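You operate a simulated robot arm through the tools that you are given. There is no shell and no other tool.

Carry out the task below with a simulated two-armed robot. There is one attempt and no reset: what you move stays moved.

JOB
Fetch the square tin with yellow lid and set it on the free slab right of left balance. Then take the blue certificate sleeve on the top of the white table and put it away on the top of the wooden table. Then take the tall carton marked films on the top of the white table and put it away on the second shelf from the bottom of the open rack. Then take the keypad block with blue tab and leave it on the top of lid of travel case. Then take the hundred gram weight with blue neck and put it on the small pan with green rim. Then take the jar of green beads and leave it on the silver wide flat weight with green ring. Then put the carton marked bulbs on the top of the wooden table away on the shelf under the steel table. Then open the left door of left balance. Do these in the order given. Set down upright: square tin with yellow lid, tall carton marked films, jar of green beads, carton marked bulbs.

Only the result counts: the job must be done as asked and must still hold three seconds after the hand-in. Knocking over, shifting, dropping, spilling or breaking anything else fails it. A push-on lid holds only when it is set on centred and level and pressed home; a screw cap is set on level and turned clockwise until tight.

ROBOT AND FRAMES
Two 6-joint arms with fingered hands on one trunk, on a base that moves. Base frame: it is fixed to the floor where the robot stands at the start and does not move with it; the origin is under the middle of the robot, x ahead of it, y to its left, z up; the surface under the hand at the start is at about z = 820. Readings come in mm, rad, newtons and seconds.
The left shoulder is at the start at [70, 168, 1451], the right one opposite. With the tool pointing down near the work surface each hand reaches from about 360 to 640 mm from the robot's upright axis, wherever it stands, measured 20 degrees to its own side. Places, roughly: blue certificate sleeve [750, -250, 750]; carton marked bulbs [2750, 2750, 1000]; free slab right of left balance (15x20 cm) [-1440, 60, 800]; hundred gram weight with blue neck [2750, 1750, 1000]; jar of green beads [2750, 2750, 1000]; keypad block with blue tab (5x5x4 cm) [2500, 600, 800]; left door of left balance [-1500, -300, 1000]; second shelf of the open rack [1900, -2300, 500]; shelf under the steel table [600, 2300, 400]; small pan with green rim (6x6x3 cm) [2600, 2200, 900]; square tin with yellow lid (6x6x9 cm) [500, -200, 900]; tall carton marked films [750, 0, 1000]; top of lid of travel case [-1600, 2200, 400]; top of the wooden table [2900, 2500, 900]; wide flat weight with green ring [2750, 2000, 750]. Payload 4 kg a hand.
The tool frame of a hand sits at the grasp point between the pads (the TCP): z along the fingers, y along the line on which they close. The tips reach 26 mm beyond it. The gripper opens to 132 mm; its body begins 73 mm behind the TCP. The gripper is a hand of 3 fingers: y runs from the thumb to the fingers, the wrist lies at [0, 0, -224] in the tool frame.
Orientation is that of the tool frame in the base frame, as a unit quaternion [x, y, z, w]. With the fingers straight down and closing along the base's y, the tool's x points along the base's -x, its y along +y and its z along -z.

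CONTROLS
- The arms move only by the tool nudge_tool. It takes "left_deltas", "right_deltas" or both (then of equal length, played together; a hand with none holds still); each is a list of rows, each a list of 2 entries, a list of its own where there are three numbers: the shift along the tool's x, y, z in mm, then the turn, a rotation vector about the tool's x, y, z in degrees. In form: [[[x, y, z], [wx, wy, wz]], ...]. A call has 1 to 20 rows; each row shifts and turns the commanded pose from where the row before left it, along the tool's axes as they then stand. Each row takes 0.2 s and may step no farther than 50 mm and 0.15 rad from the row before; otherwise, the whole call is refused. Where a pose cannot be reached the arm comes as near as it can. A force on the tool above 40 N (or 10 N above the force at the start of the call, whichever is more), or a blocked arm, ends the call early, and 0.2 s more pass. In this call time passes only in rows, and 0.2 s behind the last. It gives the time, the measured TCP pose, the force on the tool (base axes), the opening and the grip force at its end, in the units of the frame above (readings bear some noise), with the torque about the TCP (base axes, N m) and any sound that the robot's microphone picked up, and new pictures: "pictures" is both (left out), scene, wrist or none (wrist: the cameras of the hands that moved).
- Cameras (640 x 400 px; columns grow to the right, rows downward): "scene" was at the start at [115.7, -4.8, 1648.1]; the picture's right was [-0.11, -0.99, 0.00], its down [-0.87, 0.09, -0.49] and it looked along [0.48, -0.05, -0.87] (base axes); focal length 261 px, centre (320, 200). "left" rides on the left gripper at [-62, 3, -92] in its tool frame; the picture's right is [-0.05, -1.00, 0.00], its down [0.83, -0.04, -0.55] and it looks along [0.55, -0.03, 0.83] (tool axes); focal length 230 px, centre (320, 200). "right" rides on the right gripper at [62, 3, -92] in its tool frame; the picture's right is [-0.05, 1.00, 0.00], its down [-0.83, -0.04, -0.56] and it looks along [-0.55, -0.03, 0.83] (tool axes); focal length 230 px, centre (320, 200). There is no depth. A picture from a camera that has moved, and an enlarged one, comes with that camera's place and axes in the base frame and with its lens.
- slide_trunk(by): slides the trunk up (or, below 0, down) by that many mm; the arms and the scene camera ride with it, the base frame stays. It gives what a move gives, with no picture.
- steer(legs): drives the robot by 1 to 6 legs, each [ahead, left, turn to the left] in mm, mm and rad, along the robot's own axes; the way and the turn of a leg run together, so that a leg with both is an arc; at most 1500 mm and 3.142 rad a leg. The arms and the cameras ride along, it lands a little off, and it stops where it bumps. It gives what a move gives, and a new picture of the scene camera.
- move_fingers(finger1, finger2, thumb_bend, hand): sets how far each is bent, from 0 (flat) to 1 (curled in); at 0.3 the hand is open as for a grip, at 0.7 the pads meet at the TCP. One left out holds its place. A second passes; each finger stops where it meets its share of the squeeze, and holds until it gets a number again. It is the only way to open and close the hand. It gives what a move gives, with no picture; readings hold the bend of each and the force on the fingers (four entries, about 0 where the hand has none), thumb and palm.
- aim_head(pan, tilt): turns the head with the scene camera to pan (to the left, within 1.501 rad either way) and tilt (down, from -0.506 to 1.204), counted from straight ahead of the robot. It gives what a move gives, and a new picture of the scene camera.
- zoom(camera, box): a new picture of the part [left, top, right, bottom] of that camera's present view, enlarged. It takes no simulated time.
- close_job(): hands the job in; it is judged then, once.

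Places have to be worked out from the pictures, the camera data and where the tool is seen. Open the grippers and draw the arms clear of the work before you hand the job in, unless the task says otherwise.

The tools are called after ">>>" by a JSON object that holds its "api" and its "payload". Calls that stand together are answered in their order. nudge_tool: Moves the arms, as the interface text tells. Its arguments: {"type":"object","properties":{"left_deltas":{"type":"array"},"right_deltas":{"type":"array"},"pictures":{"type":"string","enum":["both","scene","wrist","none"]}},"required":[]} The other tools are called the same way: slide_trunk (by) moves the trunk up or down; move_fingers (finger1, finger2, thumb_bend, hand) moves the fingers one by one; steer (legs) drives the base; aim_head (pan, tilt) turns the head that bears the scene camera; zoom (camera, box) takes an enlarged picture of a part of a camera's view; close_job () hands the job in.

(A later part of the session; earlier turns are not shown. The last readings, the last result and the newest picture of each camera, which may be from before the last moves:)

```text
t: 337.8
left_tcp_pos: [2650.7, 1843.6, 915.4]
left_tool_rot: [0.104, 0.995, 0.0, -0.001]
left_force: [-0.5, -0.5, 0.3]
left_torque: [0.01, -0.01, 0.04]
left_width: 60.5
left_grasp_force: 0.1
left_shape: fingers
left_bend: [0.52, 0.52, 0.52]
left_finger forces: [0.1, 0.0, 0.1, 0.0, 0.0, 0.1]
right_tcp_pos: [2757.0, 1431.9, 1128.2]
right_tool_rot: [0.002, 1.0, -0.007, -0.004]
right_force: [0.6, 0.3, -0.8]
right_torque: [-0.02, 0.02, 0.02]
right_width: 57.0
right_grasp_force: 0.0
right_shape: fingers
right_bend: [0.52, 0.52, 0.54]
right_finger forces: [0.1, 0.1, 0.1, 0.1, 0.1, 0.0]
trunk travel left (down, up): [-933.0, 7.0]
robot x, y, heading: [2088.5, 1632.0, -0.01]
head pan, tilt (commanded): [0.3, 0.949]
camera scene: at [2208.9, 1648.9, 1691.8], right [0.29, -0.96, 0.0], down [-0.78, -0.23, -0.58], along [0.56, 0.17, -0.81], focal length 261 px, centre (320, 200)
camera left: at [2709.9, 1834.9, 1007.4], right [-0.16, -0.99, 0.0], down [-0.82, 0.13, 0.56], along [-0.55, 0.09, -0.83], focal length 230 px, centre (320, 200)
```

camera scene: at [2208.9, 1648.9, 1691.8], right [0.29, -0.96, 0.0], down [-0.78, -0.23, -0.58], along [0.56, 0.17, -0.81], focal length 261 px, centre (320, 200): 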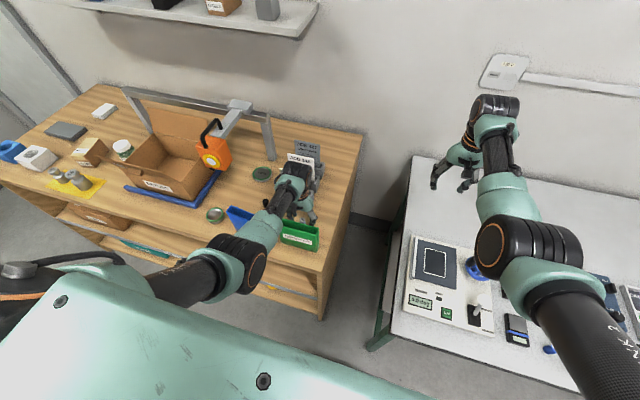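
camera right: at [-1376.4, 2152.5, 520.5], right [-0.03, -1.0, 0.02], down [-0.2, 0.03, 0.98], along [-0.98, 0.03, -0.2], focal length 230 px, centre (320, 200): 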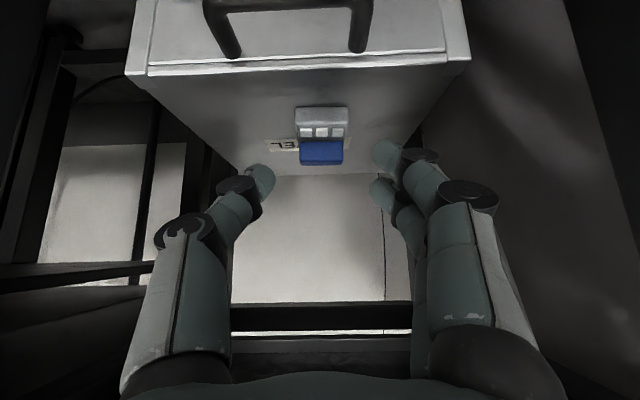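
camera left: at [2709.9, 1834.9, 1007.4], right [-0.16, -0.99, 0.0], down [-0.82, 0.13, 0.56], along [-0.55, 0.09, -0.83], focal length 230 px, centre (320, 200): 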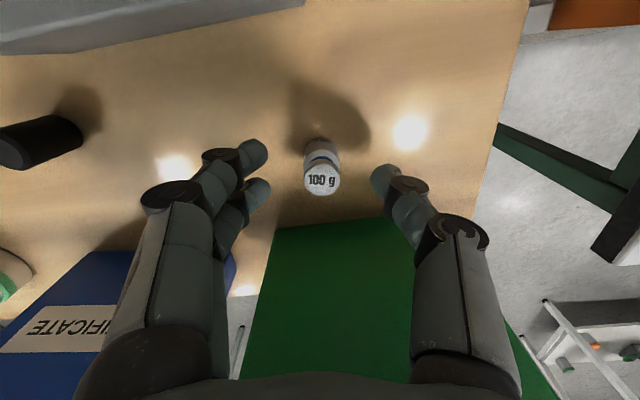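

The blue neck is confirmed and the weight sits between the fingertips. I shift 4 mm back and lower to z≈884.

>>> {"api": "nudge_tool", "payload": {"left_deltas": [[[4, 0, 15], [0, 0, 0]], [[0, 0, 10], [0, 0, 0]], [[0, 0, 6], [0, 0, 0]]], "pictures": "wrist"}}

```text
t: 338.6
left_tcp_pos: [2645.8, 1842.0, 893.3]
left_tool_rot: [0.105, 0.994, 0.002, 0.006]
left_force: [-2.4, 2.3, 37.8]
left_torque: [-0.53, 0.38, -0.02]
left_width: 61.1
left_grasp_force: 19.0
left_shape: fingers
left_bend: [0.52, 0.53, 0.53]
left_finger forces: [3.2, 8.7, 0.0, 0.0, 26.5, 0.0]
right_tcp_pos: [2751.6, 1430.1, 1131.6]
right_tool_rot: [0.003, 1.0, -0.005, -0.001]
right_force: [0.7, 0.8, 0.8]
right_torque: [0.04, 0.01, 0.0]
right_width: 56.9
right_grasp_force: 0.1
right_shape: fingers
right_bend: [0.52, 0.52, 0.54]
right_finger forces: [0.0, 0.0, 0.0, 0.0, 0.1, 0.0]
trunk travel left (down, up): [-933.0, 7.0]
robot x, y, heading: [2088.9, 1626.7, -0.006]
head pan, tilt (commanded): [0.3, 0.949]
camera left: at [2704.7, 1833.1, 985.5], right [-0.16, -0.99, 0.0], down [-0.83, 0.13, 0.54], along [-0.54, 0.09, -0.84], focal length 230 px, centre (320, 200)
```

left: 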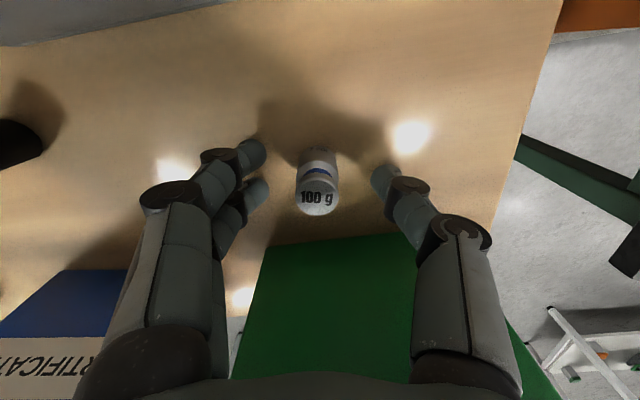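

The fingertips touched the wood: when open they reach further down than 26 mm. I lift 5 mm, part-close the fingers so the tips rise, then go lower.

>>> {"api": "nudge_tool", "payload": {"left_deltas": [[[0, 0, -12], [0, 0, 0]]], "pictures": "none"}}

>>> {"api": "move_fingers", "payload": {"hand": "left", "finger1": 0.6, "finger2": 0.6, "thumb_bend": 0.6}}

>>> {"api": "zoom", "payload": {"camera": "left", "box": [160, 80, 480, 280]}}

```text
t: 339.0
left_tcp_pos: [2643.6, 1844.5, 894.0]
left_tool_rot: [0.105, 0.995, 0.0, -0.005]
left_force: [-0.1, -0.3, 0.5]
left_torque: [0.0, -0.02, 0.01]
left_width: 60.9
left_grasp_force: 0.5
left_shape: fingers
left_bend: [0.52, 0.52, 0.52]
left_finger forces: [0.3, 0.1, 0.0, 0.1, 0.1, 0.1]
right_tcp_pos: [2757.0, 1429.9, 1126.9]
right_tool_rot: [0.002, 1.0, -0.006, -0.004]
right_force: [-0.9, -0.1, -0.7]
right_torque: [-0.04, 0.01, 0.0]
right_width: 56.9
right_grasp_force: 0.0
right_shape: fingers
right_bend: [0.52, 0.52, 0.54]
right_finger forces: [0.0, 0.0, 0.0, 0.0, 0.0, 0.0]
trunk travel left (down, up): [-933.0, 7.0]
robot x, y, heading: [2088.6, 1628.7, -0.012]
head pan, tilt (commanded): [0.3, 0.949]
```

```text
t: 340.0
left_tcp_pos: [2645.1, 1842.0, 897.8]
left_tool_rot: [0.105, 0.995, 0.0, -0.001]
left_force: [-0.2, -0.1, 0.0]
left_torque: [0.02, -0.01, 0.02]
left_width: 35.5
left_grasp_force: 0.0
left_shape: fingers
left_bend: [0.6, 0.6, 0.6]
left_finger forces: [0.1, 0.0, 0.0, 0.1, 0.0, 0.1]
right_tcp_pos: [2757.0, 1430.4, 1129.1]
right_tool_rot: [0.002, 1.0, -0.006, -0.004]
right_force: [0.1, 0.7, -0.2]
right_torque: [0.0, -0.01, 0.03]
right_width: 57.0
right_grasp_force: 0.2
right_shape: fingers
right_bend: [0.52, 0.52, 0.54]
right_finger forces: [0.1, 0.1, 0.0, 0.1, 0.0, 0.0]
trunk travel left (down, up): [-933.0, 7.0]
robot x, y, heading: [2089.6, 1627.4, -0.011]
head pan, tilt (commanded): [0.3, 0.949]
```

```text
2.00 times, centred on (320, 180) of left
camera zoom: at [2705.7, 1833.9, 989.0], right [-0.16, -0.99, 0.0], down [-0.82, 0.13, 0.56], along [-0.55, 0.09, -0.83], focal length 460 px, centre (320, 240)
```

zoom: 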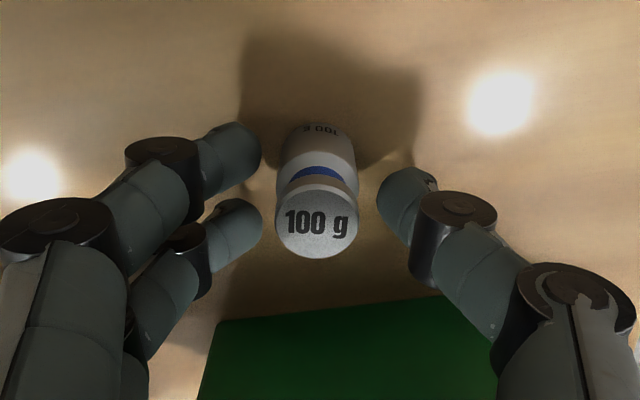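

The weight is about 5 mm forward of the finger centre. I shift forward, lower 8 mm, and close.

>>> {"api": "nudge_tool", "payload": {"left_deltas": [[[-5, 1, 4], [0, 0, 0]], [[0, 0, 4], [0, 0, 0]]], "pictures": "none"}}

>>> {"api": "move_fingers", "payload": {"hand": "left", "finger1": 0.75, "finger2": 0.75, "thumb_bend": 0.75}}

>>> {"api": "zoom", "payload": {"camera": "left", "box": [160, 80, 480, 280]}}

```text
t: 340.6
left_tcp_pos: [2652.5, 1843.4, 891.1]
left_tool_rot: [0.105, 0.994, 0.0, 0.001]
left_force: [0.8, 0.0, 10.3]
left_torque: [-0.13, 0.04, 0.07]
left_width: 35.1
left_grasp_force: 5.3
left_shape: fingers
left_bend: [0.6, 0.6, 0.6]
left_finger forces: [0.6, 2.4, 0.0, 0.0, 7.1, 0.1]
right_tcp_pos: [2754.2, 1430.1, 1130.0]
right_tool_rot: [0.003, 1.0, -0.007, -0.002]
right_force: [0.1, -1.2, 0.2]
right_torque: [0.01, -0.03, 0.06]
right_width: 57.0
right_grasp_force: 0.0
right_shape: fingers
right_bend: [0.52, 0.52, 0.54]
right_finger forces: [0.0, 0.0, 0.0, 0.0, 0.0, 0.1]
trunk travel left (down, up): [-933.0, 7.0]
robot x, y, heading: [2087.4, 1626.6, -0.013]
head pan, tilt (commanded): [0.3, 0.949]
```

```text
t: 341.6
left_tcp_pos: [2651.6, 1843.1, 888.3]
left_tool_rot: [0.104, 0.995, 0.0, -0.002]
left_force: [0.3, -0.7, 0.3]
left_torque: [-0.03, 0.04, -0.01]
left_width: 15.9
left_grasp_force: 15.9
left_shape: fingers
left_bend: [0.72, 0.72, 0.69]
left_finger forces: [8.5, 7.2, 0.1, 0.0, 16.6, 0.0]
right_tcp_pos: [2756.3, 1430.5, 1128.1]
right_tool_rot: [0.003, 1.0, -0.006, -0.005]
right_force: [-0.5, -0.8, -0.6]
right_torque: [-0.02, 0.0, 0.0]
right_width: 57.3
right_grasp_force: 0.0
right_shape: fingers
right_bend: [0.52, 0.52, 0.54]
right_finger forces: [0.0, 0.0, 0.1, 0.0, 0.0, 0.0]
trunk travel left (down, up): [-933.0, 7.0]
robot x, y, heading: [2086.7, 1629.8, -0.012]
head pan, tilt (commanded): [0.3, 0.949]
```

```text
2.00 times, centred on (320, 180) of left
camera zoom: at [2711.2, 1834.3, 980.9], right [-0.16, -0.99, 0.0], down [-0.82, 0.13, 0.56], along [-0.55, 0.09, -0.83], focal length 460 px, centre (320, 240)
```

zoom: 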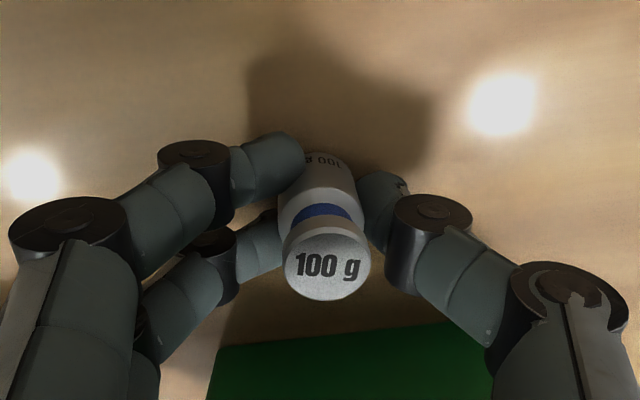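

The weight's body is gripped at 16 N. I lift it carefully.

>>> {"api": "nudge_tool", "payload": {"left_deltas": [[[0, 0, -10], [0, 0, 0]], [[0, 0, -25], [0, 0, 0]]], "pictures": "wrist"}}

```text
t: 342.2
left_tcp_pos: [2652.2, 1843.8, 924.6]
left_tool_rot: [0.105, 0.994, 0.001, -0.001]
left_force: [-0.3, 0.0, -0.9]
left_torque: [-0.01, -0.01, 0.03]
left_width: 16.1
left_grasp_force: 15.3
left_shape: fingers
left_bend: [0.72, 0.72, 0.69]
left_finger forces: [8.6, 7.2, 0.0, 0.0, 14.9, 0.1]
right_tcp_pos: [2756.1, 1430.2, 1129.1]
right_tool_rot: [0.002, 1.0, -0.006, -0.003]
right_force: [0.2, 0.5, 1.2]
right_torque: [0.0, -0.01, 0.02]
right_width: 57.4
right_grasp_force: 0.0
right_shape: fingers
right_bend: [0.52, 0.52, 0.54]
right_finger forces: [0.0, 0.1, 0.0, 0.0, 0.1, 0.0]
trunk travel left (down, up): [-933.0, 7.0]
robot x, y, heading: [2087.1, 1627.9, -0.01]
head pan, tilt (commanded): [0.3, 0.949]
camera left: at [2711.9, 1834.6, 1016.2], right [-0.16, -0.99, 0.0], down [-0.82, 0.13, 0.56], along [-0.55, 0.09, -0.83], focal length 230 px, centre (320, 200)
```

left: 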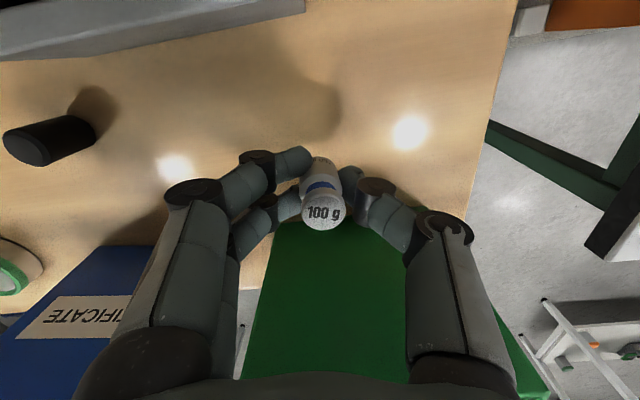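

The weight is held. I lift it high, back off, and shift left toward the pan to inspect it closely.

>>> {"api": "nudge_tool", "payload": {"left_deltas": [[[0, 0, -36], [0, 0, 0]], [[0, 0, -36], [0, 0, 0]], [[0, 0, -36], [0, 0, 0]], [[0, 0, -36], [0, 0, 0]]], "pictures": "none"}}

>>> {"api": "steer", "payload": {"legs": [[-330, 0, 0.011], [0, 316, 0], [270, 0, 0]]}}

>>> {"api": "zoom", "payload": {"camera": "left", "box": [0, 0, 640, 400]}}

>>> {"api": "aim_head", "payload": {"pan": 0.2, "tilt": 0.95}}

```text
t: 343.2
left_tcp_pos: [2651.6, 1843.2, 1068.7]
left_tool_rot: [0.104, 0.995, 0.0, -0.001]
left_force: [0.2, -0.1, -0.4]
left_torque: [-0.03, 0.02, 0.03]
left_width: 16.0
left_grasp_force: 15.5
left_shape: fingers
left_bend: [0.72, 0.72, 0.69]
left_finger forces: [8.8, 7.3, 0.0, 0.1, 14.9, 0.0]
right_tcp_pos: [2757.6, 1430.6, 1129.0]
right_tool_rot: [0.003, 1.0, -0.006, -0.004]
right_force: [0.1, 0.1, 0.0]
right_torque: [-0.03, -0.04, 0.01]
right_width: 57.0
right_grasp_force: 0.1
right_shape: fingers
right_bend: [0.52, 0.52, 0.54]
right_finger forces: [0.0, 0.0, 0.0, 0.0, 0.0, 0.0]
trunk travel left (down, up): [-933.0, 7.0]
robot x, y, heading: [2087.9, 1626.4, -0.009]
head pan, tilt (commanded): [0.3, 0.949]
```

```text
t: 348.6
left_tcp_pos: [2581.0, 2179.1, 1070.2]
left_tool_rot: [0.096, 0.995, 0.0, 0.0]
left_force: [-0.9, -0.7, -1.2]
left_torque: [-0.02, -0.02, 0.0]
left_width: 16.2
left_grasp_force: 15.2
left_shape: fingers
left_bend: [0.72, 0.72, 0.69]
left_finger forces: [9.0, 7.4, 0.0, 0.0, 14.8, 0.0]
right_tcp_pos: [2691.4, 1767.3, 1129.4]
right_tool_rot: [-0.007, 1.0, -0.006, -0.002]
right_force: [0.4, 0.1, 0.4]
right_torque: [-0.01, 0.01, 0.0]
right_width: 56.8
right_grasp_force: 0.0
right_shape: fingers
right_bend: [0.52, 0.52, 0.54]
right_finger forces: [0.0, 0.0, 0.0, 0.0, 0.0, 0.0]
trunk travel left (down, up): [-933.0, 7.0]
robot x, y, heading: [2022.2, 1952.7, 0.007]
head pan, tilt (commanded): [0.3, 0.949]
camera scene: at [2140.1, 1975.3, 1692.2], right [0.3, -0.95, 0.0], down [-0.77, -0.25, -0.58], along [0.56, 0.18, -0.81], focal length 261 px, centre (320, 200)
```

scene: 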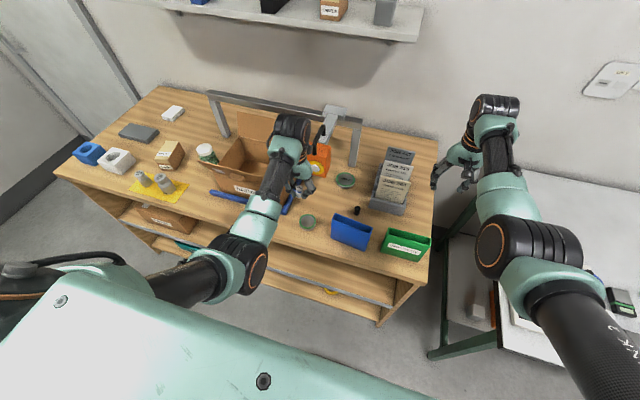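

```text
1.00 times, centred on (320, 200) of left (not enlarged: the box is as wide or as high as the picture)
camera zoom: at [2641.4, 2171.0, 1161.6], right [-0.14, -0.99, 0.0], down [-0.82, 0.12, 0.56], along [-0.55, 0.08, -0.83], focal length 230 px, centre (320, 200)
```

zoom: 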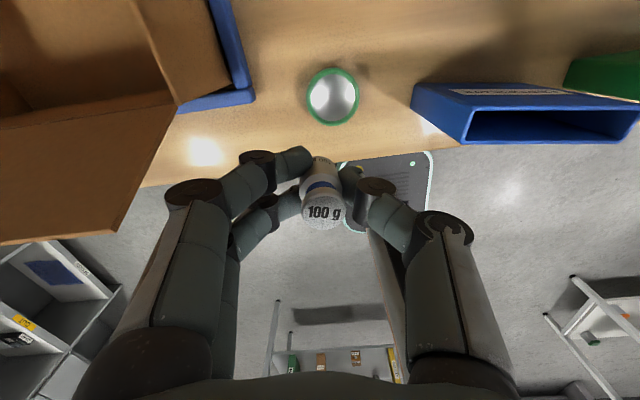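

```text
t: 349.3
left_tcp_pos: [2582.7, 2179.5, 1068.3]
left_tool_rot: [0.096, 0.995, -0.001, -0.001]
left_force: [0.1, -0.2, -1.4]
left_torque: [0.02, 0.0, 0.02]
left_width: 16.0
left_grasp_force: 15.3
left_shape: fingers
left_bend: [0.72, 0.72, 0.69]
left_finger forces: [8.8, 7.2, 0.1, 0.0, 14.8, 0.1]
right_tcp_pos: [2694.0, 1767.2, 1129.0]
right_tool_rot: [-0.007, 1.0, -0.005, -0.003]
right_force: [-0.3, -0.1, 0.2]
right_torque: [-0.02, -0.02, 0.03]
right_width: 56.9
right_grasp_force: 0.1
right_shape: fingers
right_bend: [0.52, 0.52, 0.54]
right_finger forces: [0.0, 0.0, 0.2, 0.1, 0.0, 0.1]
trunk travel left (down, up): [-933.0, 7.0]
robot x, y, heading: [2028.1, 1952.2, 0.011]
head pan, tilt (commanded): [0.201, 0.949]
camera scene: at [2144.5, 1968.2, 1691.9], right [0.21, -0.98, 0.0], down [-0.8, -0.17, -0.58], along [0.57, 0.12, -0.81], focal length 261 px, centre (320, 200)
```

scene: 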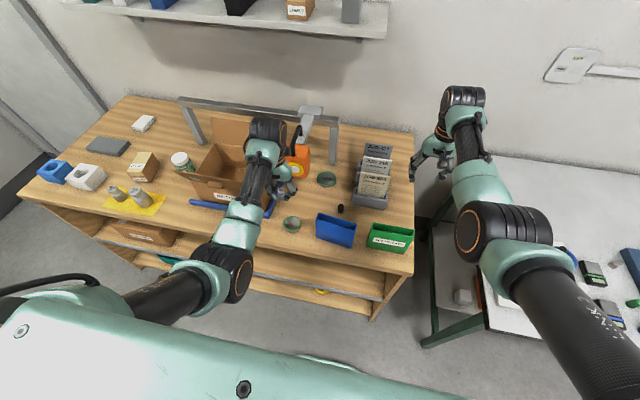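

I zoom in on the pan from both cameras to see how deep it is.

>>> {"api": "zoom", "payload": {"camera": "left", "box": [290, 60, 380, 130]}}

>>> {"api": "zoom", "payload": {"camera": "scene", "box": [270, 205, 320, 240]}}

```text
5.71 times, centred on (335, 95) of left
camera zoom: at [2643.1, 2171.0, 1160.6], right [-0.14, -0.99, 0.0], down [-0.82, 0.12, 0.56], along [-0.55, 0.08, -0.83], focal length 1315 px, centre (234, 800)
```

zoom: 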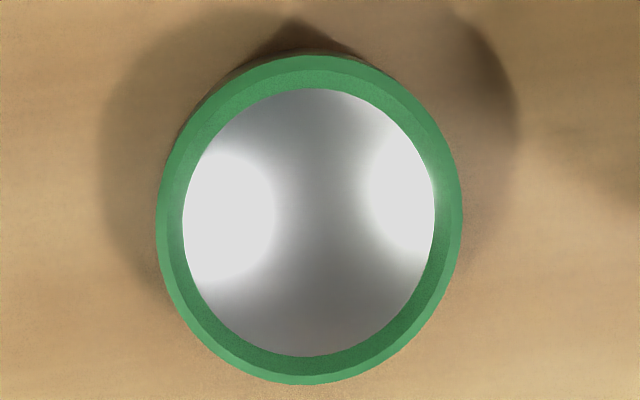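

```text
11.43 times, centred on (295, 222) of scene
camera zoom: at [2144.5, 1968.2, 1691.9], right [0.21, -0.98, 0.0], down [-0.8, -0.17, -0.58], along [0.57, 0.12, -0.81], focal length 2987 px, centre (606, -57)
```

zoom: 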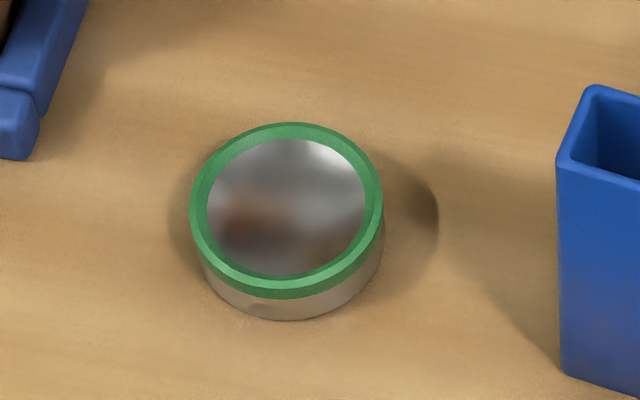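

The pan is shallow with its centre at [2592.5, 2164.5]. In the hand the weight sits about 6 mm toward me from the TCP, so I move the TCP to [2598.5, 2164.5] and descend above the pan.

>>> {"api": "nudge_tool", "payload": {"left_deltas": [[[-19, -11.4, 20], [0, 0, 0]], [[0, 0, 40], [0, 0, 0]], [[0, 0, 40], [0, 0, 0]], [[0, 0, 36], [0, 0, 0]]], "pictures": "both"}}

```text
t: 350.3
left_tcp_pos: [2601.5, 2163.5, 931.8]
left_tool_rot: [0.095, 0.995, 0.0, -0.001]
left_force: [0.5, -0.3, -0.5]
left_torque: [0.02, 0.02, -0.03]
left_width: 16.0
left_grasp_force: 15.9
left_shape: fingers
left_bend: [0.72, 0.72, 0.69]
left_finger forces: [9.2, 7.3, 0.0, 0.1, 14.9, 0.1]
right_tcp_pos: [2695.8, 1767.2, 1127.1]
right_tool_rot: [-0.007, 1.0, -0.006, -0.004]
right_force: [0.4, -0.6, -0.1]
right_torque: [-0.01, 0.0, 0.02]
right_width: 57.2
right_grasp_force: 0.1
right_shape: fingers
right_bend: [0.52, 0.52, 0.54]
right_finger forces: [0.0, 0.0, 0.0, 0.1, 0.1, 0.0]
trunk travel left (down, up): [-933.0, 7.0]
robot x, y, heading: [2024.7, 1951.7, 0.005]
head pan, tilt (commanded): [0.201, 0.949]
camera scene: at [2146.7, 1967.7, 1691.8], right [0.21, -0.98, 0.0], down [-0.8, -0.17, -0.58], along [0.57, 0.12, -0.81], focal length 261 px, centre (320, 200)
camera left: at [2662.0, 2155.1, 1023.9], right [-0.14, -0.99, 0.0], down [-0.82, 0.12, 0.56], along [-0.55, 0.08, -0.83], focal length 230 px, centre (320, 200)
```

scene: 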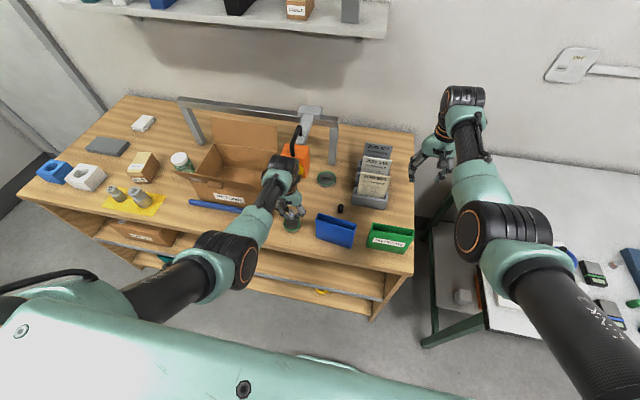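
left: 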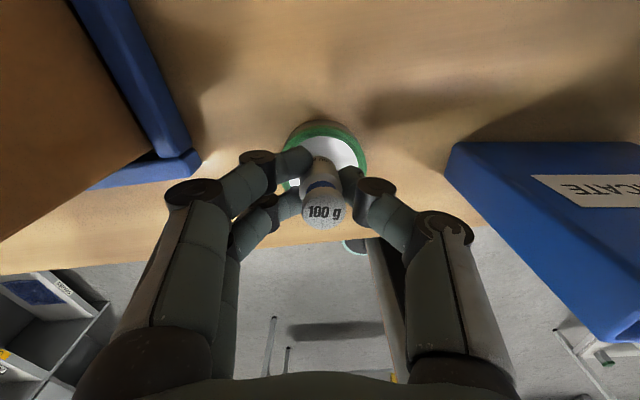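

The weight is over the middle of the pan. I lower it gently to contact.

>>> {"api": "nudge_tool", "payload": {"left_deltas": [[[0, 0, 6], [0, 0, 0]], [[0, 0, 4], [0, 0, 0]]], "pictures": "none"}}

>>> {"api": "nudge_tool", "payload": {"left_deltas": [[[0, 0, 3], [0, 0, 0]]], "pictures": "none"}}

>>> {"api": "nudge_tool", "payload": {"left_deltas": [[[0, 0, 3], [0, 0, 0]]], "pictures": "wrist"}}

```text
t: 350.9
left_tcp_pos: [2600.5, 2164.0, 922.5]
left_tool_rot: [0.095, 0.995, -0.001, -0.002]
left_force: [0.9, -0.9, -1.0]
left_torque: [0.02, 0.0, -0.02]
left_width: 15.8
left_grasp_force: 15.3
left_shape: fingers
left_bend: [0.72, 0.72, 0.69]
left_finger forces: [9.2, 7.4, 0.0, 0.1, 14.8, 0.0]
right_tcp_pos: [2696.7, 1767.8, 1128.1]
right_tool_rot: [-0.007, 1.0, -0.006, -0.004]
right_force: [0.1, -0.2, 0.5]
right_torque: [0.01, 0.01, 0.0]
right_width: 57.3
right_grasp_force: 0.1
right_shape: fingers
right_bend: [0.52, 0.52, 0.54]
right_finger forces: [0.0, 0.1, 0.0, 0.0, 0.0, 0.0]
trunk travel left (down, up): [-933.0, 7.0]
robot x, y, heading: [2022.8, 1948.8, 0.005]
head pan, tilt (commanded): [0.201, 0.949]
```

```text
t: 351.3
left_tcp_pos: [2600.2, 2163.5, 918.6]
left_tool_rot: [0.097, 0.995, 0.0, -0.002]
left_force: [-0.8, 0.8, -0.4]
left_torque: [-0.01, 0.02, 0.02]
left_width: 16.1
left_grasp_force: 15.8
left_shape: fingers
left_bend: [0.72, 0.72, 0.69]
left_finger forces: [9.1, 7.3, 0.0, 0.0, 14.9, 0.0]
right_tcp_pos: [2695.2, 1767.5, 1127.8]
right_tool_rot: [-0.007, 1.0, -0.006, -0.005]
right_force: [0.4, 0.1, 0.4]
right_torque: [-0.02, 0.02, 0.0]
right_width: 56.8
right_grasp_force: 0.1
right_shape: fingers
right_bend: [0.52, 0.52, 0.54]
right_finger forces: [0.0, 0.0, 0.1, 0.0, 0.1, 0.0]
trunk travel left (down, up): [-933.0, 7.0]
robot x, y, heading: [2020.9, 1951.7, 0.004]
head pan, tilt (commanded): [0.201, 0.949]
```

```text
t: 351.7
left_tcp_pos: [2600.1, 2163.9, 915.6]
left_tool_rot: [0.096, 0.995, 0.0, -0.001]
left_force: [0.6, -0.9, -0.9]
left_torque: [-0.02, -0.03, -0.03]
left_width: 16.0
left_grasp_force: 15.5
left_shape: fingers
left_bend: [0.72, 0.72, 0.69]
left_finger forces: [9.3, 7.4, 0.0, 0.1, 14.7, 0.0]
right_tcp_pos: [2695.0, 1766.9, 1128.9]
right_tool_rot: [-0.007, 1.0, -0.006, -0.004]
right_force: [0.1, 0.5, -0.6]
right_torque: [-0.02, 0.01, 0.0]
right_width: 57.3
right_grasp_force: 0.0
right_shape: fingers
right_bend: [0.52, 0.52, 0.54]
right_finger forces: [0.1, 0.0, 0.0, 0.0, 0.1, 0.0]
trunk travel left (down, up): [-933.0, 7.0]
robot x, y, heading: [2019.8, 1948.0, 0.004]
head pan, tilt (commanded): [0.201, 0.949]
camera left: at [2660.7, 2155.7, 1008.3], right [-0.14, -0.99, 0.0], down [-0.82, 0.12, 0.56], along [-0.55, 0.08, -0.83], focal length 230 px, centre (320, 200)
```

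left: 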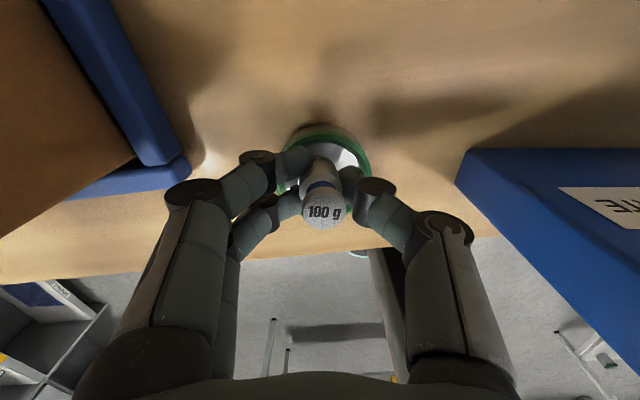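

No contact yet; I continue in small steps.

>>> {"api": "nudge_tool", "payload": {"left_deltas": [[[0, 0, 3], [0, 0, 0]]], "pictures": "none"}}

>>> {"api": "nudge_tool", "payload": {"left_deltas": [[[0, 0, 3], [0, 0, 0]]], "pictures": "none"}}

>>> {"api": "nudge_tool", "payload": {"left_deltas": [[[0, 0, 3], [0, 0, 0]]], "pictures": "wrist"}}

```text
t: 352.1
left_tcp_pos: [2599.3, 2162.9, 912.0]
left_tool_rot: [0.097, 0.995, 0.0, -0.002]
left_force: [-0.4, 0.4, -0.7]
left_torque: [0.0, -0.03, 0.0]
left_width: 16.2
left_grasp_force: 16.0
left_shape: fingers
left_bend: [0.72, 0.72, 0.69]
left_finger forces: [9.2, 7.5, 0.0, 0.1, 14.9, 0.1]
right_tcp_pos: [2695.4, 1768.3, 1127.7]
right_tool_rot: [-0.007, 1.0, -0.006, -0.005]
right_force: [0.0, 0.6, 0.0]
right_torque: [0.02, -0.01, 0.03]
right_width: 57.2
right_grasp_force: 0.1
right_shape: fingers
right_bend: [0.52, 0.52, 0.54]
right_finger forces: [0.1, 0.0, 0.0, 0.0, 0.1, 0.0]
trunk travel left (down, up): [-933.0, 7.0]
robot x, y, heading: [2024.7, 1949.8, 0.008]
head pan, tilt (commanded): [0.201, 0.949]
```

```text
t: 352.5
left_tcp_pos: [2599.6, 2164.3, 912.5]
left_tool_rot: [0.095, 0.995, 0.0, 0.001]
left_force: [0.5, -0.8, 6.9]
left_torque: [-0.14, 0.01, 0.02]
left_width: 15.8
left_grasp_force: 21.1
left_shape: fingers
left_bend: [0.72, 0.72, 0.69]
left_finger forces: [9.4, 8.1, 0.0, 0.1, 23.8, 0.0]
right_tcp_pos: [2693.0, 1766.1, 1129.2]
right_tool_rot: [-0.008, 1.0, -0.005, -0.004]
right_force: [0.1, 0.0, 0.6]
right_torque: [-0.03, -0.02, 0.01]
right_width: 57.2
right_grasp_force: 0.0
right_shape: fingers
right_bend: [0.52, 0.52, 0.54]
right_finger forces: [0.1, 0.1, 0.0, 0.0, 0.1, 0.0]
trunk travel left (down, up): [-933.0, 7.0]
robot x, y, heading: [2022.8, 1953.1, 0.005]
head pan, tilt (commanded): [0.201, 0.949]
```

```text
t: 352.9
left_tcp_pos: [2600.0, 2162.4, 911.7]
left_tool_rot: [0.096, 0.995, 0.0, 0.003]
left_force: [-0.3, -1.1, 19.7]
left_torque: [-0.41, 0.09, 0.02]
left_width: 15.6
left_grasp_force: 28.5
left_shape: fingers
left_bend: [0.72, 0.72, 0.7]
left_finger forces: [10.2, 8.7, 0.1, 0.1, 37.6, 0.0]
right_tcp_pos: [2692.9, 1765.4, 1129.9]
right_tool_rot: [-0.008, 1.0, -0.007, -0.003]
right_force: [0.0, -1.6, 0.6]
right_torque: [-0.01, -0.02, -0.03]
right_width: 57.3
right_grasp_force: 0.1
right_shape: fingers
right_bend: [0.52, 0.52, 0.54]
right_finger forces: [0.0, 0.0, 0.1, 0.0, 0.0, 0.0]
trunk travel left (down, up): [-933.0, 7.0]
robot x, y, heading: [2023.5, 1948.8, 0.004]
head pan, tilt (commanded): [0.201, 0.949]
camera left: at [2659.9, 2154.6, 1003.5], right [-0.14, -0.99, 0.0], down [-0.83, 0.12, 0.55], along [-0.55, 0.08, -0.83], focal length 230 px, centre (320, 200)
```

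left: 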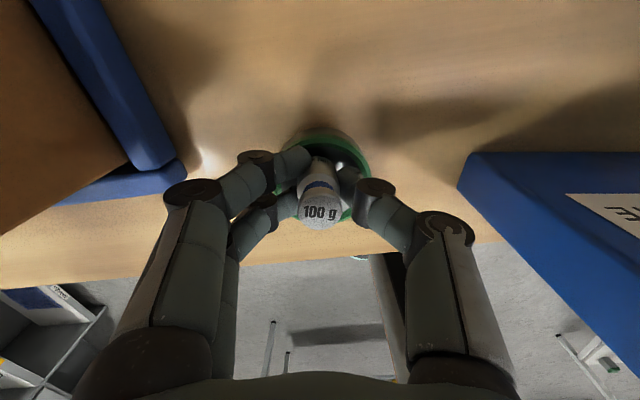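

The thumb tip is touching the pan's rim while the weight is at floor level. I lift about 3 mm to unload, then open just enough to release it.

>>> {"api": "nudge_tool", "payload": {"left_deltas": [[[0, 0, -8], [0, 0, 0]]], "pictures": "none"}}

>>> {"api": "move_fingers", "payload": {"hand": "left", "finger1": 0.685, "finger2": 0.685, "thumb_bend": 0.665}}

>>> {"api": "zoom", "payload": {"camera": "left", "box": [220, 100, 420, 250]}}

```text
t: 353.3
left_tcp_pos: [2599.2, 2164.7, 910.8]
left_tool_rot: [0.097, 0.995, 0.0, -0.003]
left_force: [0.0, 0.0, -1.1]
left_torque: [-0.02, 0.02, 0.01]
left_width: 15.9
left_grasp_force: 14.7
left_shape: fingers
left_bend: [0.72, 0.72, 0.69]
left_finger forces: [8.6, 7.2, 0.1, 0.0, 13.6, 0.0]
right_tcp_pos: [2695.7, 1768.1, 1128.1]
right_tool_rot: [-0.007, 1.0, -0.006, -0.004]
right_force: [0.7, 0.1, -0.6]
right_torque: [-0.02, 0.03, 0.02]
right_width: 57.1
right_grasp_force: 0.1
right_shape: fingers
right_bend: [0.52, 0.52, 0.54]
right_finger forces: [0.0, 0.1, 0.0, 0.0, 0.1, 0.0]
trunk travel left (down, up): [-933.0, 7.0]
robot x, y, heading: [2023.6, 1948.7, 0.006]
head pan, tilt (commanded): [0.201, 0.949]
```

```text
t: 354.3
left_tcp_pos: [2599.4, 2163.5, 915.7]
left_tool_rot: [0.097, 0.995, 0.0, -0.002]
left_force: [0.0, 0.3, -0.9]
left_torque: [0.0, -0.01, 0.0]
left_width: 18.7
left_grasp_force: 4.1
left_shape: fingers
left_bend: [0.67, 0.67, 0.65]
left_finger forces: [2.5, 2.4, 0.0, 0.0, 2.1, 0.0]
right_tcp_pos: [2695.5, 1766.7, 1128.0]
right_tool_rot: [-0.007, 1.0, -0.006, -0.004]
right_force: [0.5, 0.1, -0.1]
right_torque: [0.0, 0.01, 0.0]
right_width: 57.0
right_grasp_force: 0.1
right_shape: fingers
right_bend: [0.52, 0.52, 0.54]
right_finger forces: [0.0, 0.0, 0.1, 0.0, 0.0, 0.1]
trunk travel left (down, up): [-933.0, 7.0]
robot x, y, heading: [2024.7, 1950.5, 0.008]
head pan, tilt (commanded): [0.201, 0.949]
```

```text
2.67 times, centred on (320, 175) of left
camera zoom: at [2660.2, 2156.1, 1006.7], right [-0.14, -0.99, 0.0], down [-0.82, 0.12, 0.56], along [-0.55, 0.08, -0.83], focal length 614 px, centre (320, 267)
```

zoom: 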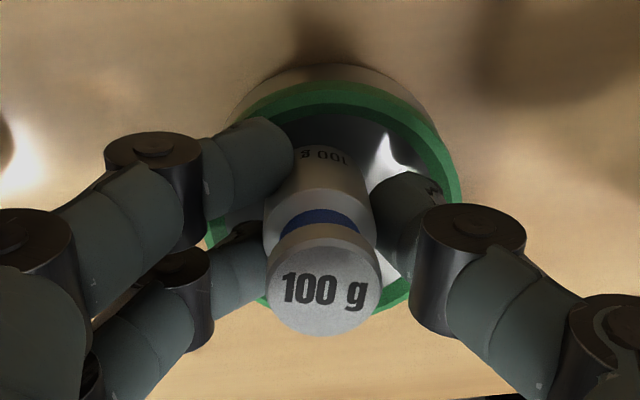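

Now only a light hold remains (2 N). I lower 2 mm and open a bit more to let the weight stand.

>>> {"api": "nudge_tool", "payload": {"left_deltas": [[[0, 0, 2], [0, 0, 0]]], "pictures": "none"}}

>>> {"api": "move_fingers", "payload": {"hand": "left", "finger1": 0.65, "finger2": 0.65, "thumb_bend": 0.635}}

>>> {"api": "zoom", "payload": {"camera": "left", "box": [220, 100, 420, 250]}}

```text
t: 354.7
left_tcp_pos: [2599.5, 2163.4, 913.1]
left_tool_rot: [0.096, 0.995, 0.0, -0.002]
left_force: [1.0, 0.7, -0.5]
left_torque: [0.02, -0.03, 0.02]
left_width: 18.6
left_grasp_force: 3.7
left_shape: fingers
left_bend: [0.67, 0.67, 0.65]
left_finger forces: [2.6, 2.3, 0.1, 0.0, 2.1, 0.0]
right_tcp_pos: [2695.4, 1768.0, 1128.6]
right_tool_rot: [-0.007, 1.0, -0.006, -0.004]
right_force: [-0.3, -1.1, 0.5]
right_torque: [-0.02, -0.02, 0.0]
right_width: 57.1
right_grasp_force: 0.2
right_shape: fingers
right_bend: [0.52, 0.52, 0.54]
right_finger forces: [0.0, 0.0, 0.0, 0.0, 0.1, 0.0]
trunk travel left (down, up): [-933.0, 7.0]
robot x, y, heading: [2020.6, 1954.3, 0.003]
head pan, tilt (commanded): [0.201, 0.949]
```

```text
t: 355.7
left_tcp_pos: [2599.6, 2162.4, 913.8]
left_tool_rot: [0.096, 0.995, 0.0, -0.001]
left_force: [0.3, 0.8, 3.9]
left_torque: [-0.06, 0.01, 0.02]
left_width: 21.3
left_grasp_force: 2.0
left_shape: fingers
left_bend: [0.65, 0.65, 0.63]
left_finger forces: [0.4, 0.1, 0.0, 0.1, 3.2, 0.0]
right_tcp_pos: [2694.1, 1767.2, 1128.9]
right_tool_rot: [-0.007, 1.0, -0.006, -0.004]
right_force: [0.4, 0.0, 0.9]
right_torque: [0.0, 0.02, 0.01]
right_width: 57.0
right_grasp_force: 0.0
right_shape: fingers
right_bend: [0.52, 0.52, 0.54]
right_finger forces: [0.1, 0.1, 0.0, 0.1, 0.0, 0.1]
trunk travel left (down, up): [-933.0, 7.0]
robot x, y, heading: [2022.5, 1950.8, 0.005]
head pan, tilt (commanded): [0.201, 0.949]
```

```text
2.67 times, centred on (320, 175) of left
camera zoom: at [2659.8, 2155.7, 1005.6], right [-0.14, -0.99, 0.0], down [-0.82, 0.12, 0.56], along [-0.55, 0.08, -0.83], focal length 614 px, centre (320, 267)
```

zoom: 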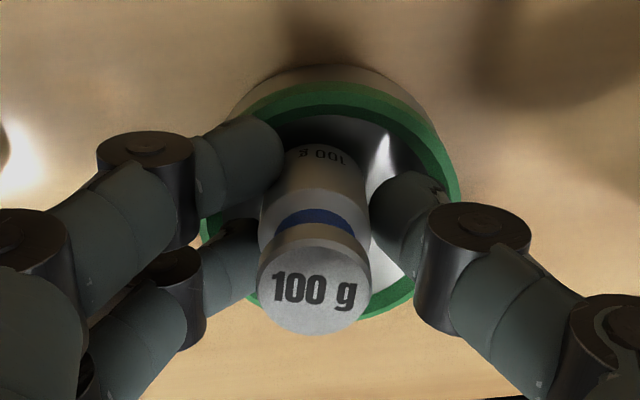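

The weight has settled. I alternate lifting a few millimetres and opening a bit more, so nothing drags on it or the rim.

>>> {"api": "nudge_tool", "payload": {"left_deltas": [[[0, 0, -4], [0, 0, 0]]], "pictures": "none"}}

>>> {"api": "move_fingers", "payload": {"hand": "left", "finger1": 0.625, "finger2": 0.625, "thumb_bend": 0.61}}

>>> {"api": "nudge_tool", "payload": {"left_deltas": [[[0, 0, -5], [0, 0, 0]]], "pictures": "none"}}

>>> {"api": "move_fingers", "payload": {"hand": "left", "finger1": 0.6, "finger2": 0.6, "thumb_bend": 0.58}}

>>> {"api": "nudge_tool", "payload": {"left_deltas": [[[0, 0, -8], [0, 0, 0]], [[0, 0, -12], [0, 0, 0]]], "pictures": "wrist"}}

```text
t: 356.1
left_tcp_pos: [2598.9, 2163.5, 916.3]
left_tool_rot: [0.096, 0.995, 0.001, -0.002]
left_force: [-0.3, -0.5, 0.8]
left_torque: [-0.01, 0.03, 0.0]
left_width: 22.1
left_grasp_force: 0.0
left_shape: fingers
left_bend: [0.65, 0.65, 0.63]
left_finger forces: [0.1, 0.1, 0.0, 0.0, 0.1, 0.0]
right_tcp_pos: [2694.7, 1767.5, 1128.1]
right_tool_rot: [-0.006, 1.0, -0.006, -0.005]
right_force: [-0.2, 0.1, -0.3]
right_torque: [-0.04, -0.01, 0.02]
right_width: 57.2
right_grasp_force: 0.0
right_shape: fingers
right_bend: [0.52, 0.52, 0.54]
right_finger forces: [0.0, 0.1, 0.0, 0.0, 0.0, 0.0]
trunk travel left (down, up): [-933.0, 7.0]
robot x, y, heading: [2026.9, 1947.2, 0.01]
head pan, tilt (commanded): [0.201, 0.949]
```

```text
t: 357.1
left_tcp_pos: [2599.9, 2164.1, 918.3]
left_tool_rot: [0.096, 0.995, 0.0, -0.002]
left_force: [0.7, -0.8, 0.8]
left_torque: [0.0, -0.03, 0.02]
left_width: 29.7
left_grasp_force: 0.0
left_shape: fingers
left_bend: [0.62, 0.62, 0.61]
left_finger forces: [0.1, 0.0, 0.0, 0.0, 0.0, 0.1]
right_tcp_pos: [2695.3, 1766.9, 1127.3]
right_tool_rot: [-0.007, 1.0, -0.006, -0.004]
right_force: [0.5, -0.1, -0.3]
right_torque: [-0.02, -0.01, 0.0]
right_width: 56.9
right_grasp_force: 0.0
right_shape: fingers
right_bend: [0.52, 0.52, 0.54]
right_finger forces: [0.1, 0.0, 0.0, 0.0, 0.0, 0.0]
trunk travel left (down, up): [-933.0, 7.0]
robot x, y, heading: [2025.0, 1950.8, 0.005]
head pan, tilt (commanded): [0.201, 0.949]
```

```text
t: 357.5
left_tcp_pos: [2600.0, 2164.5, 922.4]
left_tool_rot: [0.096, 0.995, 0.0, -0.001]
left_force: [-0.4, 0.5, 0.3]
left_torque: [0.01, 0.0, 0.02]
left_width: 29.8
left_grasp_force: 0.0
left_shape: fingers
left_bend: [0.62, 0.62, 0.61]
left_finger forces: [0.0, 0.0, 0.0, 0.1, 0.0, 0.1]
right_tcp_pos: [2695.5, 1767.2, 1128.2]
right_tool_rot: [-0.007, 1.0, -0.007, -0.004]
right_force: [-0.4, -0.3, 0.7]
right_torque: [-0.01, 0.04, 0.01]
right_width: 57.2
right_grasp_force: 0.0
right_shape: fingers
right_bend: [0.52, 0.52, 0.54]
right_finger forces: [0.0, 0.0, 0.0, 0.0, 0.0, 0.0]
trunk travel left (down, up): [-933.0, 7.0]
robot x, y, heading: [2025.7, 1947.6, 0.007]
head pan, tilt (commanded): [0.201, 0.949]
```

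```text
t: 358.5
left_tcp_pos: [2599.7, 2163.6, 922.1]
left_tool_rot: [0.096, 0.995, 0.0, -0.002]
left_force: [0.0, 0.2, -0.3]
left_torque: [-0.02, 0.0, 0.0]
left_width: 39.0
left_grasp_force: 0.0
left_shape: fingers
left_bend: [0.6, 0.6, 0.57]
left_finger forces: [0.0, 0.0, 0.1, 0.1, 0.0, 0.0]
right_tcp_pos: [2694.9, 1766.3, 1128.9]
right_tool_rot: [-0.007, 1.0, -0.006, -0.005]
right_force: [0.2, 0.0, 0.0]
right_torque: [0.02, -0.01, -0.01]
right_width: 57.0
right_grasp_force: 0.0
right_shape: fingers
right_bend: [0.52, 0.52, 0.54]
right_finger forces: [0.0, 0.0, 0.0, 0.0, 0.0, 0.1]
trunk travel left (down, up): [-933.0, 7.0]
robot x, y, heading: [2020.8, 1950.5, 0.006]
head pan, tilt (commanded): [0.201, 0.949]
```

```text
t: 359.1
left_tcp_pos: [2599.8, 2163.1, 942.5]
left_tool_rot: [0.095, 0.995, 0.0, -0.001]
left_force: [0.9, -0.3, 0.1]
left_torque: [0.02, 0.01, 0.01]
left_width: 39.0
left_grasp_force: 0.0
left_shape: fingers
left_bend: [0.6, 0.6, 0.57]
left_finger forces: [0.0, 0.1, 0.0, 0.0, 0.0, 0.1]
right_tcp_pos: [2694.8, 1767.7, 1127.3]
right_tool_rot: [-0.007, 1.0, -0.006, -0.005]
right_force: [-0.3, -0.1, 0.5]
right_torque: [-0.04, 0.03, 0.04]
right_width: 57.3
right_grasp_force: 0.1
right_shape: fingers
right_bend: [0.52, 0.52, 0.54]
right_finger forces: [0.1, 0.1, 0.0, 0.0, 0.0, 0.0]
trunk travel left (down, up): [-933.0, 7.0]
robot x, y, heading: [2022.3, 1952.6, 0.011]
head pan, tilt (commanded): [0.201, 0.949]
camera left: at [2659.7, 2155.5, 1034.6], right [-0.14, -0.99, 0.0], down [-0.82, 0.12, 0.56], along [-0.55, 0.08, -0.83], focal length 230 px, centre (320, 200)
```

left: 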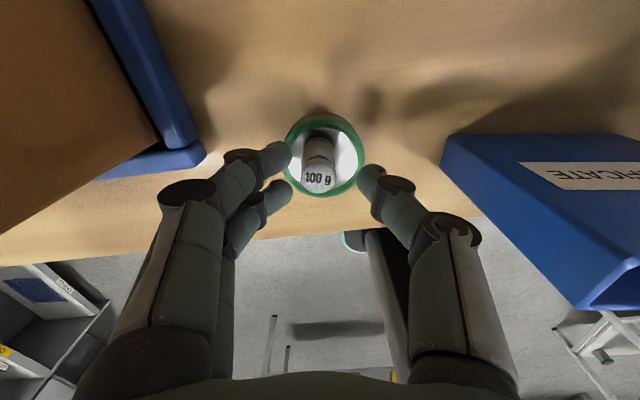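

The weight stands in the pan. I raise the left hand, back away, park the right hand out to the side, and go look at the jar.

>>> {"api": "nudge_tool", "payload": {"left_deltas": [[[0, 0, -40], [0, 0, 0]], [[0, 0, -40], [0, 0, 0]], [[0, 0, -38], [0, 0, 0]]], "pictures": "none"}}

>>> {"api": "steer", "payload": {"legs": [[-330, 0, -0.006]]}}

>>> {"api": "nudge_tool", "payload": {"right_deltas": [[[37, -25, 15], [0, 0, 0]], [[37, -25, 15], [0, 0, 0]], [[37, -25, 15], [0, 0, 0]], [[37, -25, 15], [0, 0, 0]], [[37, -25, 15], [0, 0, 0]], [[37, -25, 15], [0, 0, 0]], [[37, -25, 15], [0, 0, 0]], [[37, -25, 15], [0, 0, 0]]], "pictures": "none"}}

>>> {"api": "steer", "payload": {"legs": [[0, 505, 0]]}}

>>> {"api": "aim_head", "payload": {"pan": 0.15, "tilt": 0.7}}

>>> {"api": "zoom", "payload": {"camera": "scene", "box": [180, 90, 440, 260]}}

```text
t: 359.9
left_tcp_pos: [2598.0, 2163.5, 1059.3]
left_tool_rot: [0.095, 0.995, 0.0, -0.002]
left_force: [0.6, -0.6, 1.1]
left_torque: [0.0, -0.01, -0.01]
left_width: 39.2
left_grasp_force: 0.0
left_shape: fingers
left_bend: [0.6, 0.6, 0.57]
left_finger forces: [0.0, 0.0, 0.0, 0.1, 0.0, 0.0]
right_tcp_pos: [2694.8, 1767.9, 1127.9]
right_tool_rot: [-0.008, 1.0, -0.006, -0.005]
right_force: [0.9, -0.5, -0.3]
right_torque: [-0.01, 0.01, 0.01]
right_width: 56.9
right_grasp_force: 0.1
right_shape: fingers
right_bend: [0.52, 0.52, 0.54]
right_finger forces: [0.1, 0.0, 0.0, 0.0, 0.0, 0.0]
trunk travel left (down, up): [-933.0, 7.0]
robot x, y, heading: [2025.4, 1953.7, 0.015]
head pan, tilt (commanded): [0.201, 0.949]
```

```text
t: 362.1
left_tcp_pos: [2272.9, 2158.7, 1056.9]
left_tool_rot: [0.098, 0.995, -0.001, -0.003]
left_force: [0.4, 0.0, 0.5]
left_torque: [0.0, 0.01, -0.01]
left_width: 39.0
left_grasp_force: 0.1
left_shape: fingers
left_bend: [0.6, 0.6, 0.57]
left_finger forces: [0.0, 0.0, 0.1, 0.1, 0.1, 0.0]
right_tcp_pos: [2367.3, 1763.1, 1127.4]
right_tool_rot: [-0.004, 1.0, -0.005, -0.005]
right_force: [0.2, 0.9, 0.0]
right_torque: [-0.01, 0.03, 0.0]
right_width: 57.4
right_grasp_force: 0.0
right_shape: fingers
right_bend: [0.52, 0.52, 0.54]
right_finger forces: [0.0, 0.0, 0.1, 0.0, 0.0, 0.1]
trunk travel left (down, up): [-933.0, 7.0]
robot x, y, heading: [1695.4, 1951.4, 0.003]
head pan, tilt (commanded): [0.201, 0.949]
camera scene: at [1820.4, 1965.8, 1691.5], right [0.2, -0.98, 0.0], down [-0.8, -0.16, -0.58], along [0.57, 0.12, -0.81], focal length 261 px, centre (320, 200)
```

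scene: 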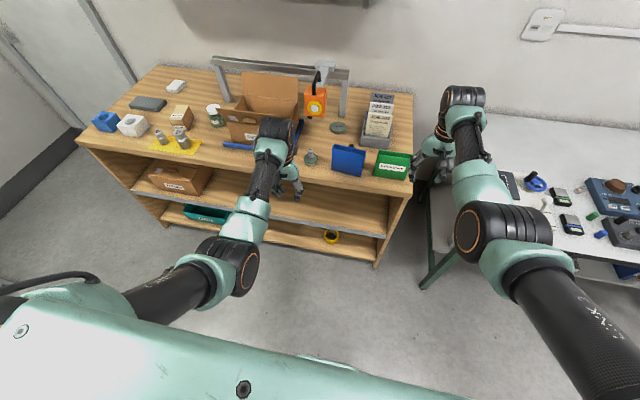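

```text
t: 363.9
left_tcp_pos: [2270.2, 2158.2, 1059.8]
left_tool_rot: [0.098, 0.995, 0.002, -0.001]
left_force: [-0.5, 0.1, 0.5]
left_torque: [0.02, 0.0, 0.02]
left_width: 39.0
left_grasp_force: 0.0
left_shape: fingers
left_bend: [0.6, 0.6, 0.57]
left_finger forces: [0.1, 0.0, 0.0, 0.0, 0.0, 0.1]
right_tcp_pos: [2069.9, 1558.7, 1012.9]
right_tool_rot: [-0.004, 1.0, -0.006, -0.002]
right_force: [0.1, 0.3, -0.9]
right_torque: [0.04, -0.01, 0.02]
right_width: 57.3
right_grasp_force: 0.2
right_shape: fingers
right_bend: [0.52, 0.52, 0.54]
right_finger forces: [0.0, 0.0, 0.1, 0.0, 0.0, 0.1]
trunk travel left (down, up): [-933.0, 7.0]
robot x, y, heading: [1695.7, 1947.1, 0.007]
head pan, tilt (commanded): [0.201, 0.949]
```

```text
t: 366.9
left_tcp_pos: [2275.0, 2659.8, 1059.2]
left_tool_rot: [0.102, 0.995, 0.0, -0.002]
left_force: [-0.6, 0.2, 0.2]
left_torque: [0.07, 0.02, 0.02]
left_width: 39.0
left_grasp_force: 0.0
left_shape: fingers
left_bend: [0.6, 0.6, 0.57]
left_finger forces: [0.0, 0.0, 0.0, 0.1, 0.1, 0.0]
right_tcp_pos: [2068.8, 2064.1, 1011.9]
right_tool_rot: [0.001, 1.0, -0.005, -0.004]
right_force: [0.1, 0.6, -0.7]
right_torque: [0.02, -0.02, -0.02]
right_width: 57.1
right_grasp_force: 0.0
right_shape: fingers
right_bend: [0.52, 0.52, 0.54]
right_finger forces: [0.0, 0.0, 0.1, 0.0, 0.0, 0.1]
trunk travel left (down, up): [-933.0, 7.0]
robot x, y, heading: [1697.3, 2453.9, -0.01]
head pan, tilt (commanded): [0.201, 0.949]
camera scene: at [1818.2, 2470.8, 1691.9], right [0.19, -0.98, 0.0], down [-0.8, -0.15, -0.58], along [0.57, 0.11, -0.81], focal length 261 px, centre (320, 200)
```

scene: 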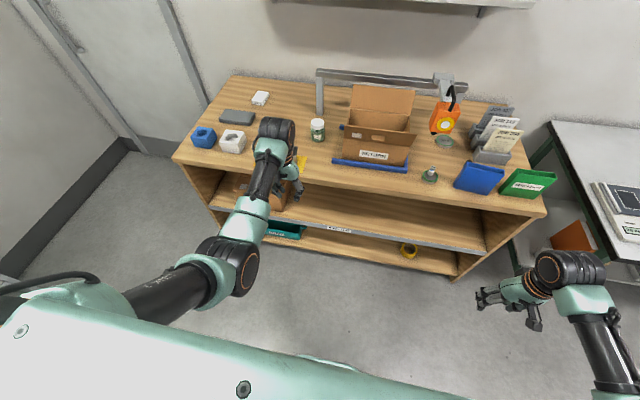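

```text
t: 367.6
left_tcp_pos: [2274.6, 2662.0, 1060.0]
left_tool_rot: [0.102, 0.995, 0.0, -0.002]
left_force: [-0.3, 0.5, 0.2]
left_torque: [0.04, -0.03, 0.01]
left_width: 39.2
left_grasp_force: 0.0
left_shape: fingers
left_bend: [0.6, 0.6, 0.57]
left_finger forces: [0.1, 0.1, 0.1, 0.1, 0.1, 0.0]
right_tcp_pos: [2068.6, 2064.6, 1013.5]
right_tool_rot: [0.001, 1.0, -0.007, -0.004]
right_force: [-0.7, -0.1, -0.2]
right_torque: [0.03, 0.0, 0.01]
right_width: 57.2
right_grasp_force: 0.0
right_shape: fingers
right_bend: [0.52, 0.52, 0.54]
right_finger forces: [0.1, 0.1, 0.0, 0.0, 0.0, 0.0]
trunk travel left (down, up): [-933.0, 7.0]
robot x, y, heading: [1695.5, 2455.2, -0.012]
head pan, tilt (commanded): [0.15, 0.7]
camera scene: at [1830.9, 2471.7, 1711.6], right [0.14, -0.99, 0.0], down [-0.64, -0.09, -0.76], along [0.76, 0.11, -0.64], focal length 261 px, centre (320, 200)
```

scene: 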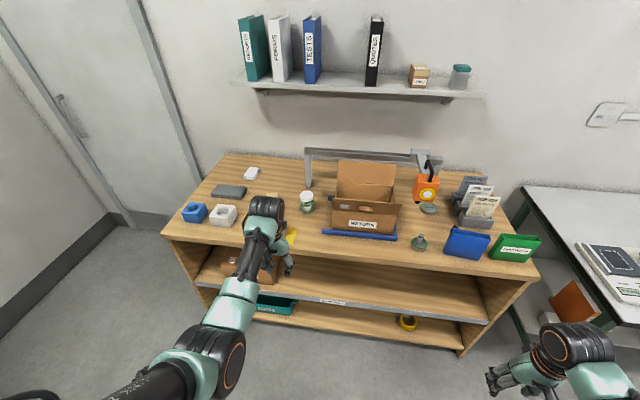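

```text
2.35 times, centred on (310, 175) of scene
camera zoom: at [1830.9, 2471.7, 1711.6], right [0.14, -0.99, 0.0], down [-0.64, -0.09, -0.76], along [0.76, 0.11, -0.64], focal length 615 px, centre (344, 259)
```

zoom: 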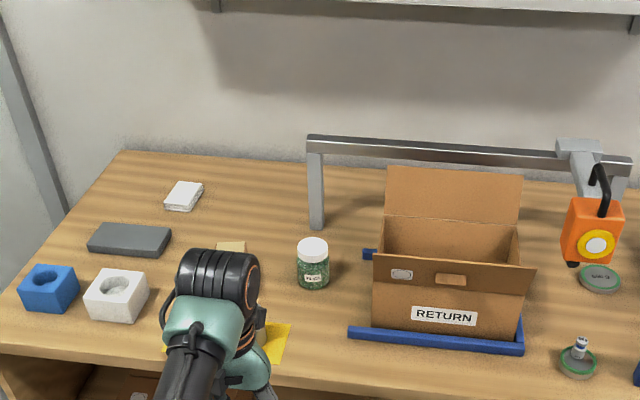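

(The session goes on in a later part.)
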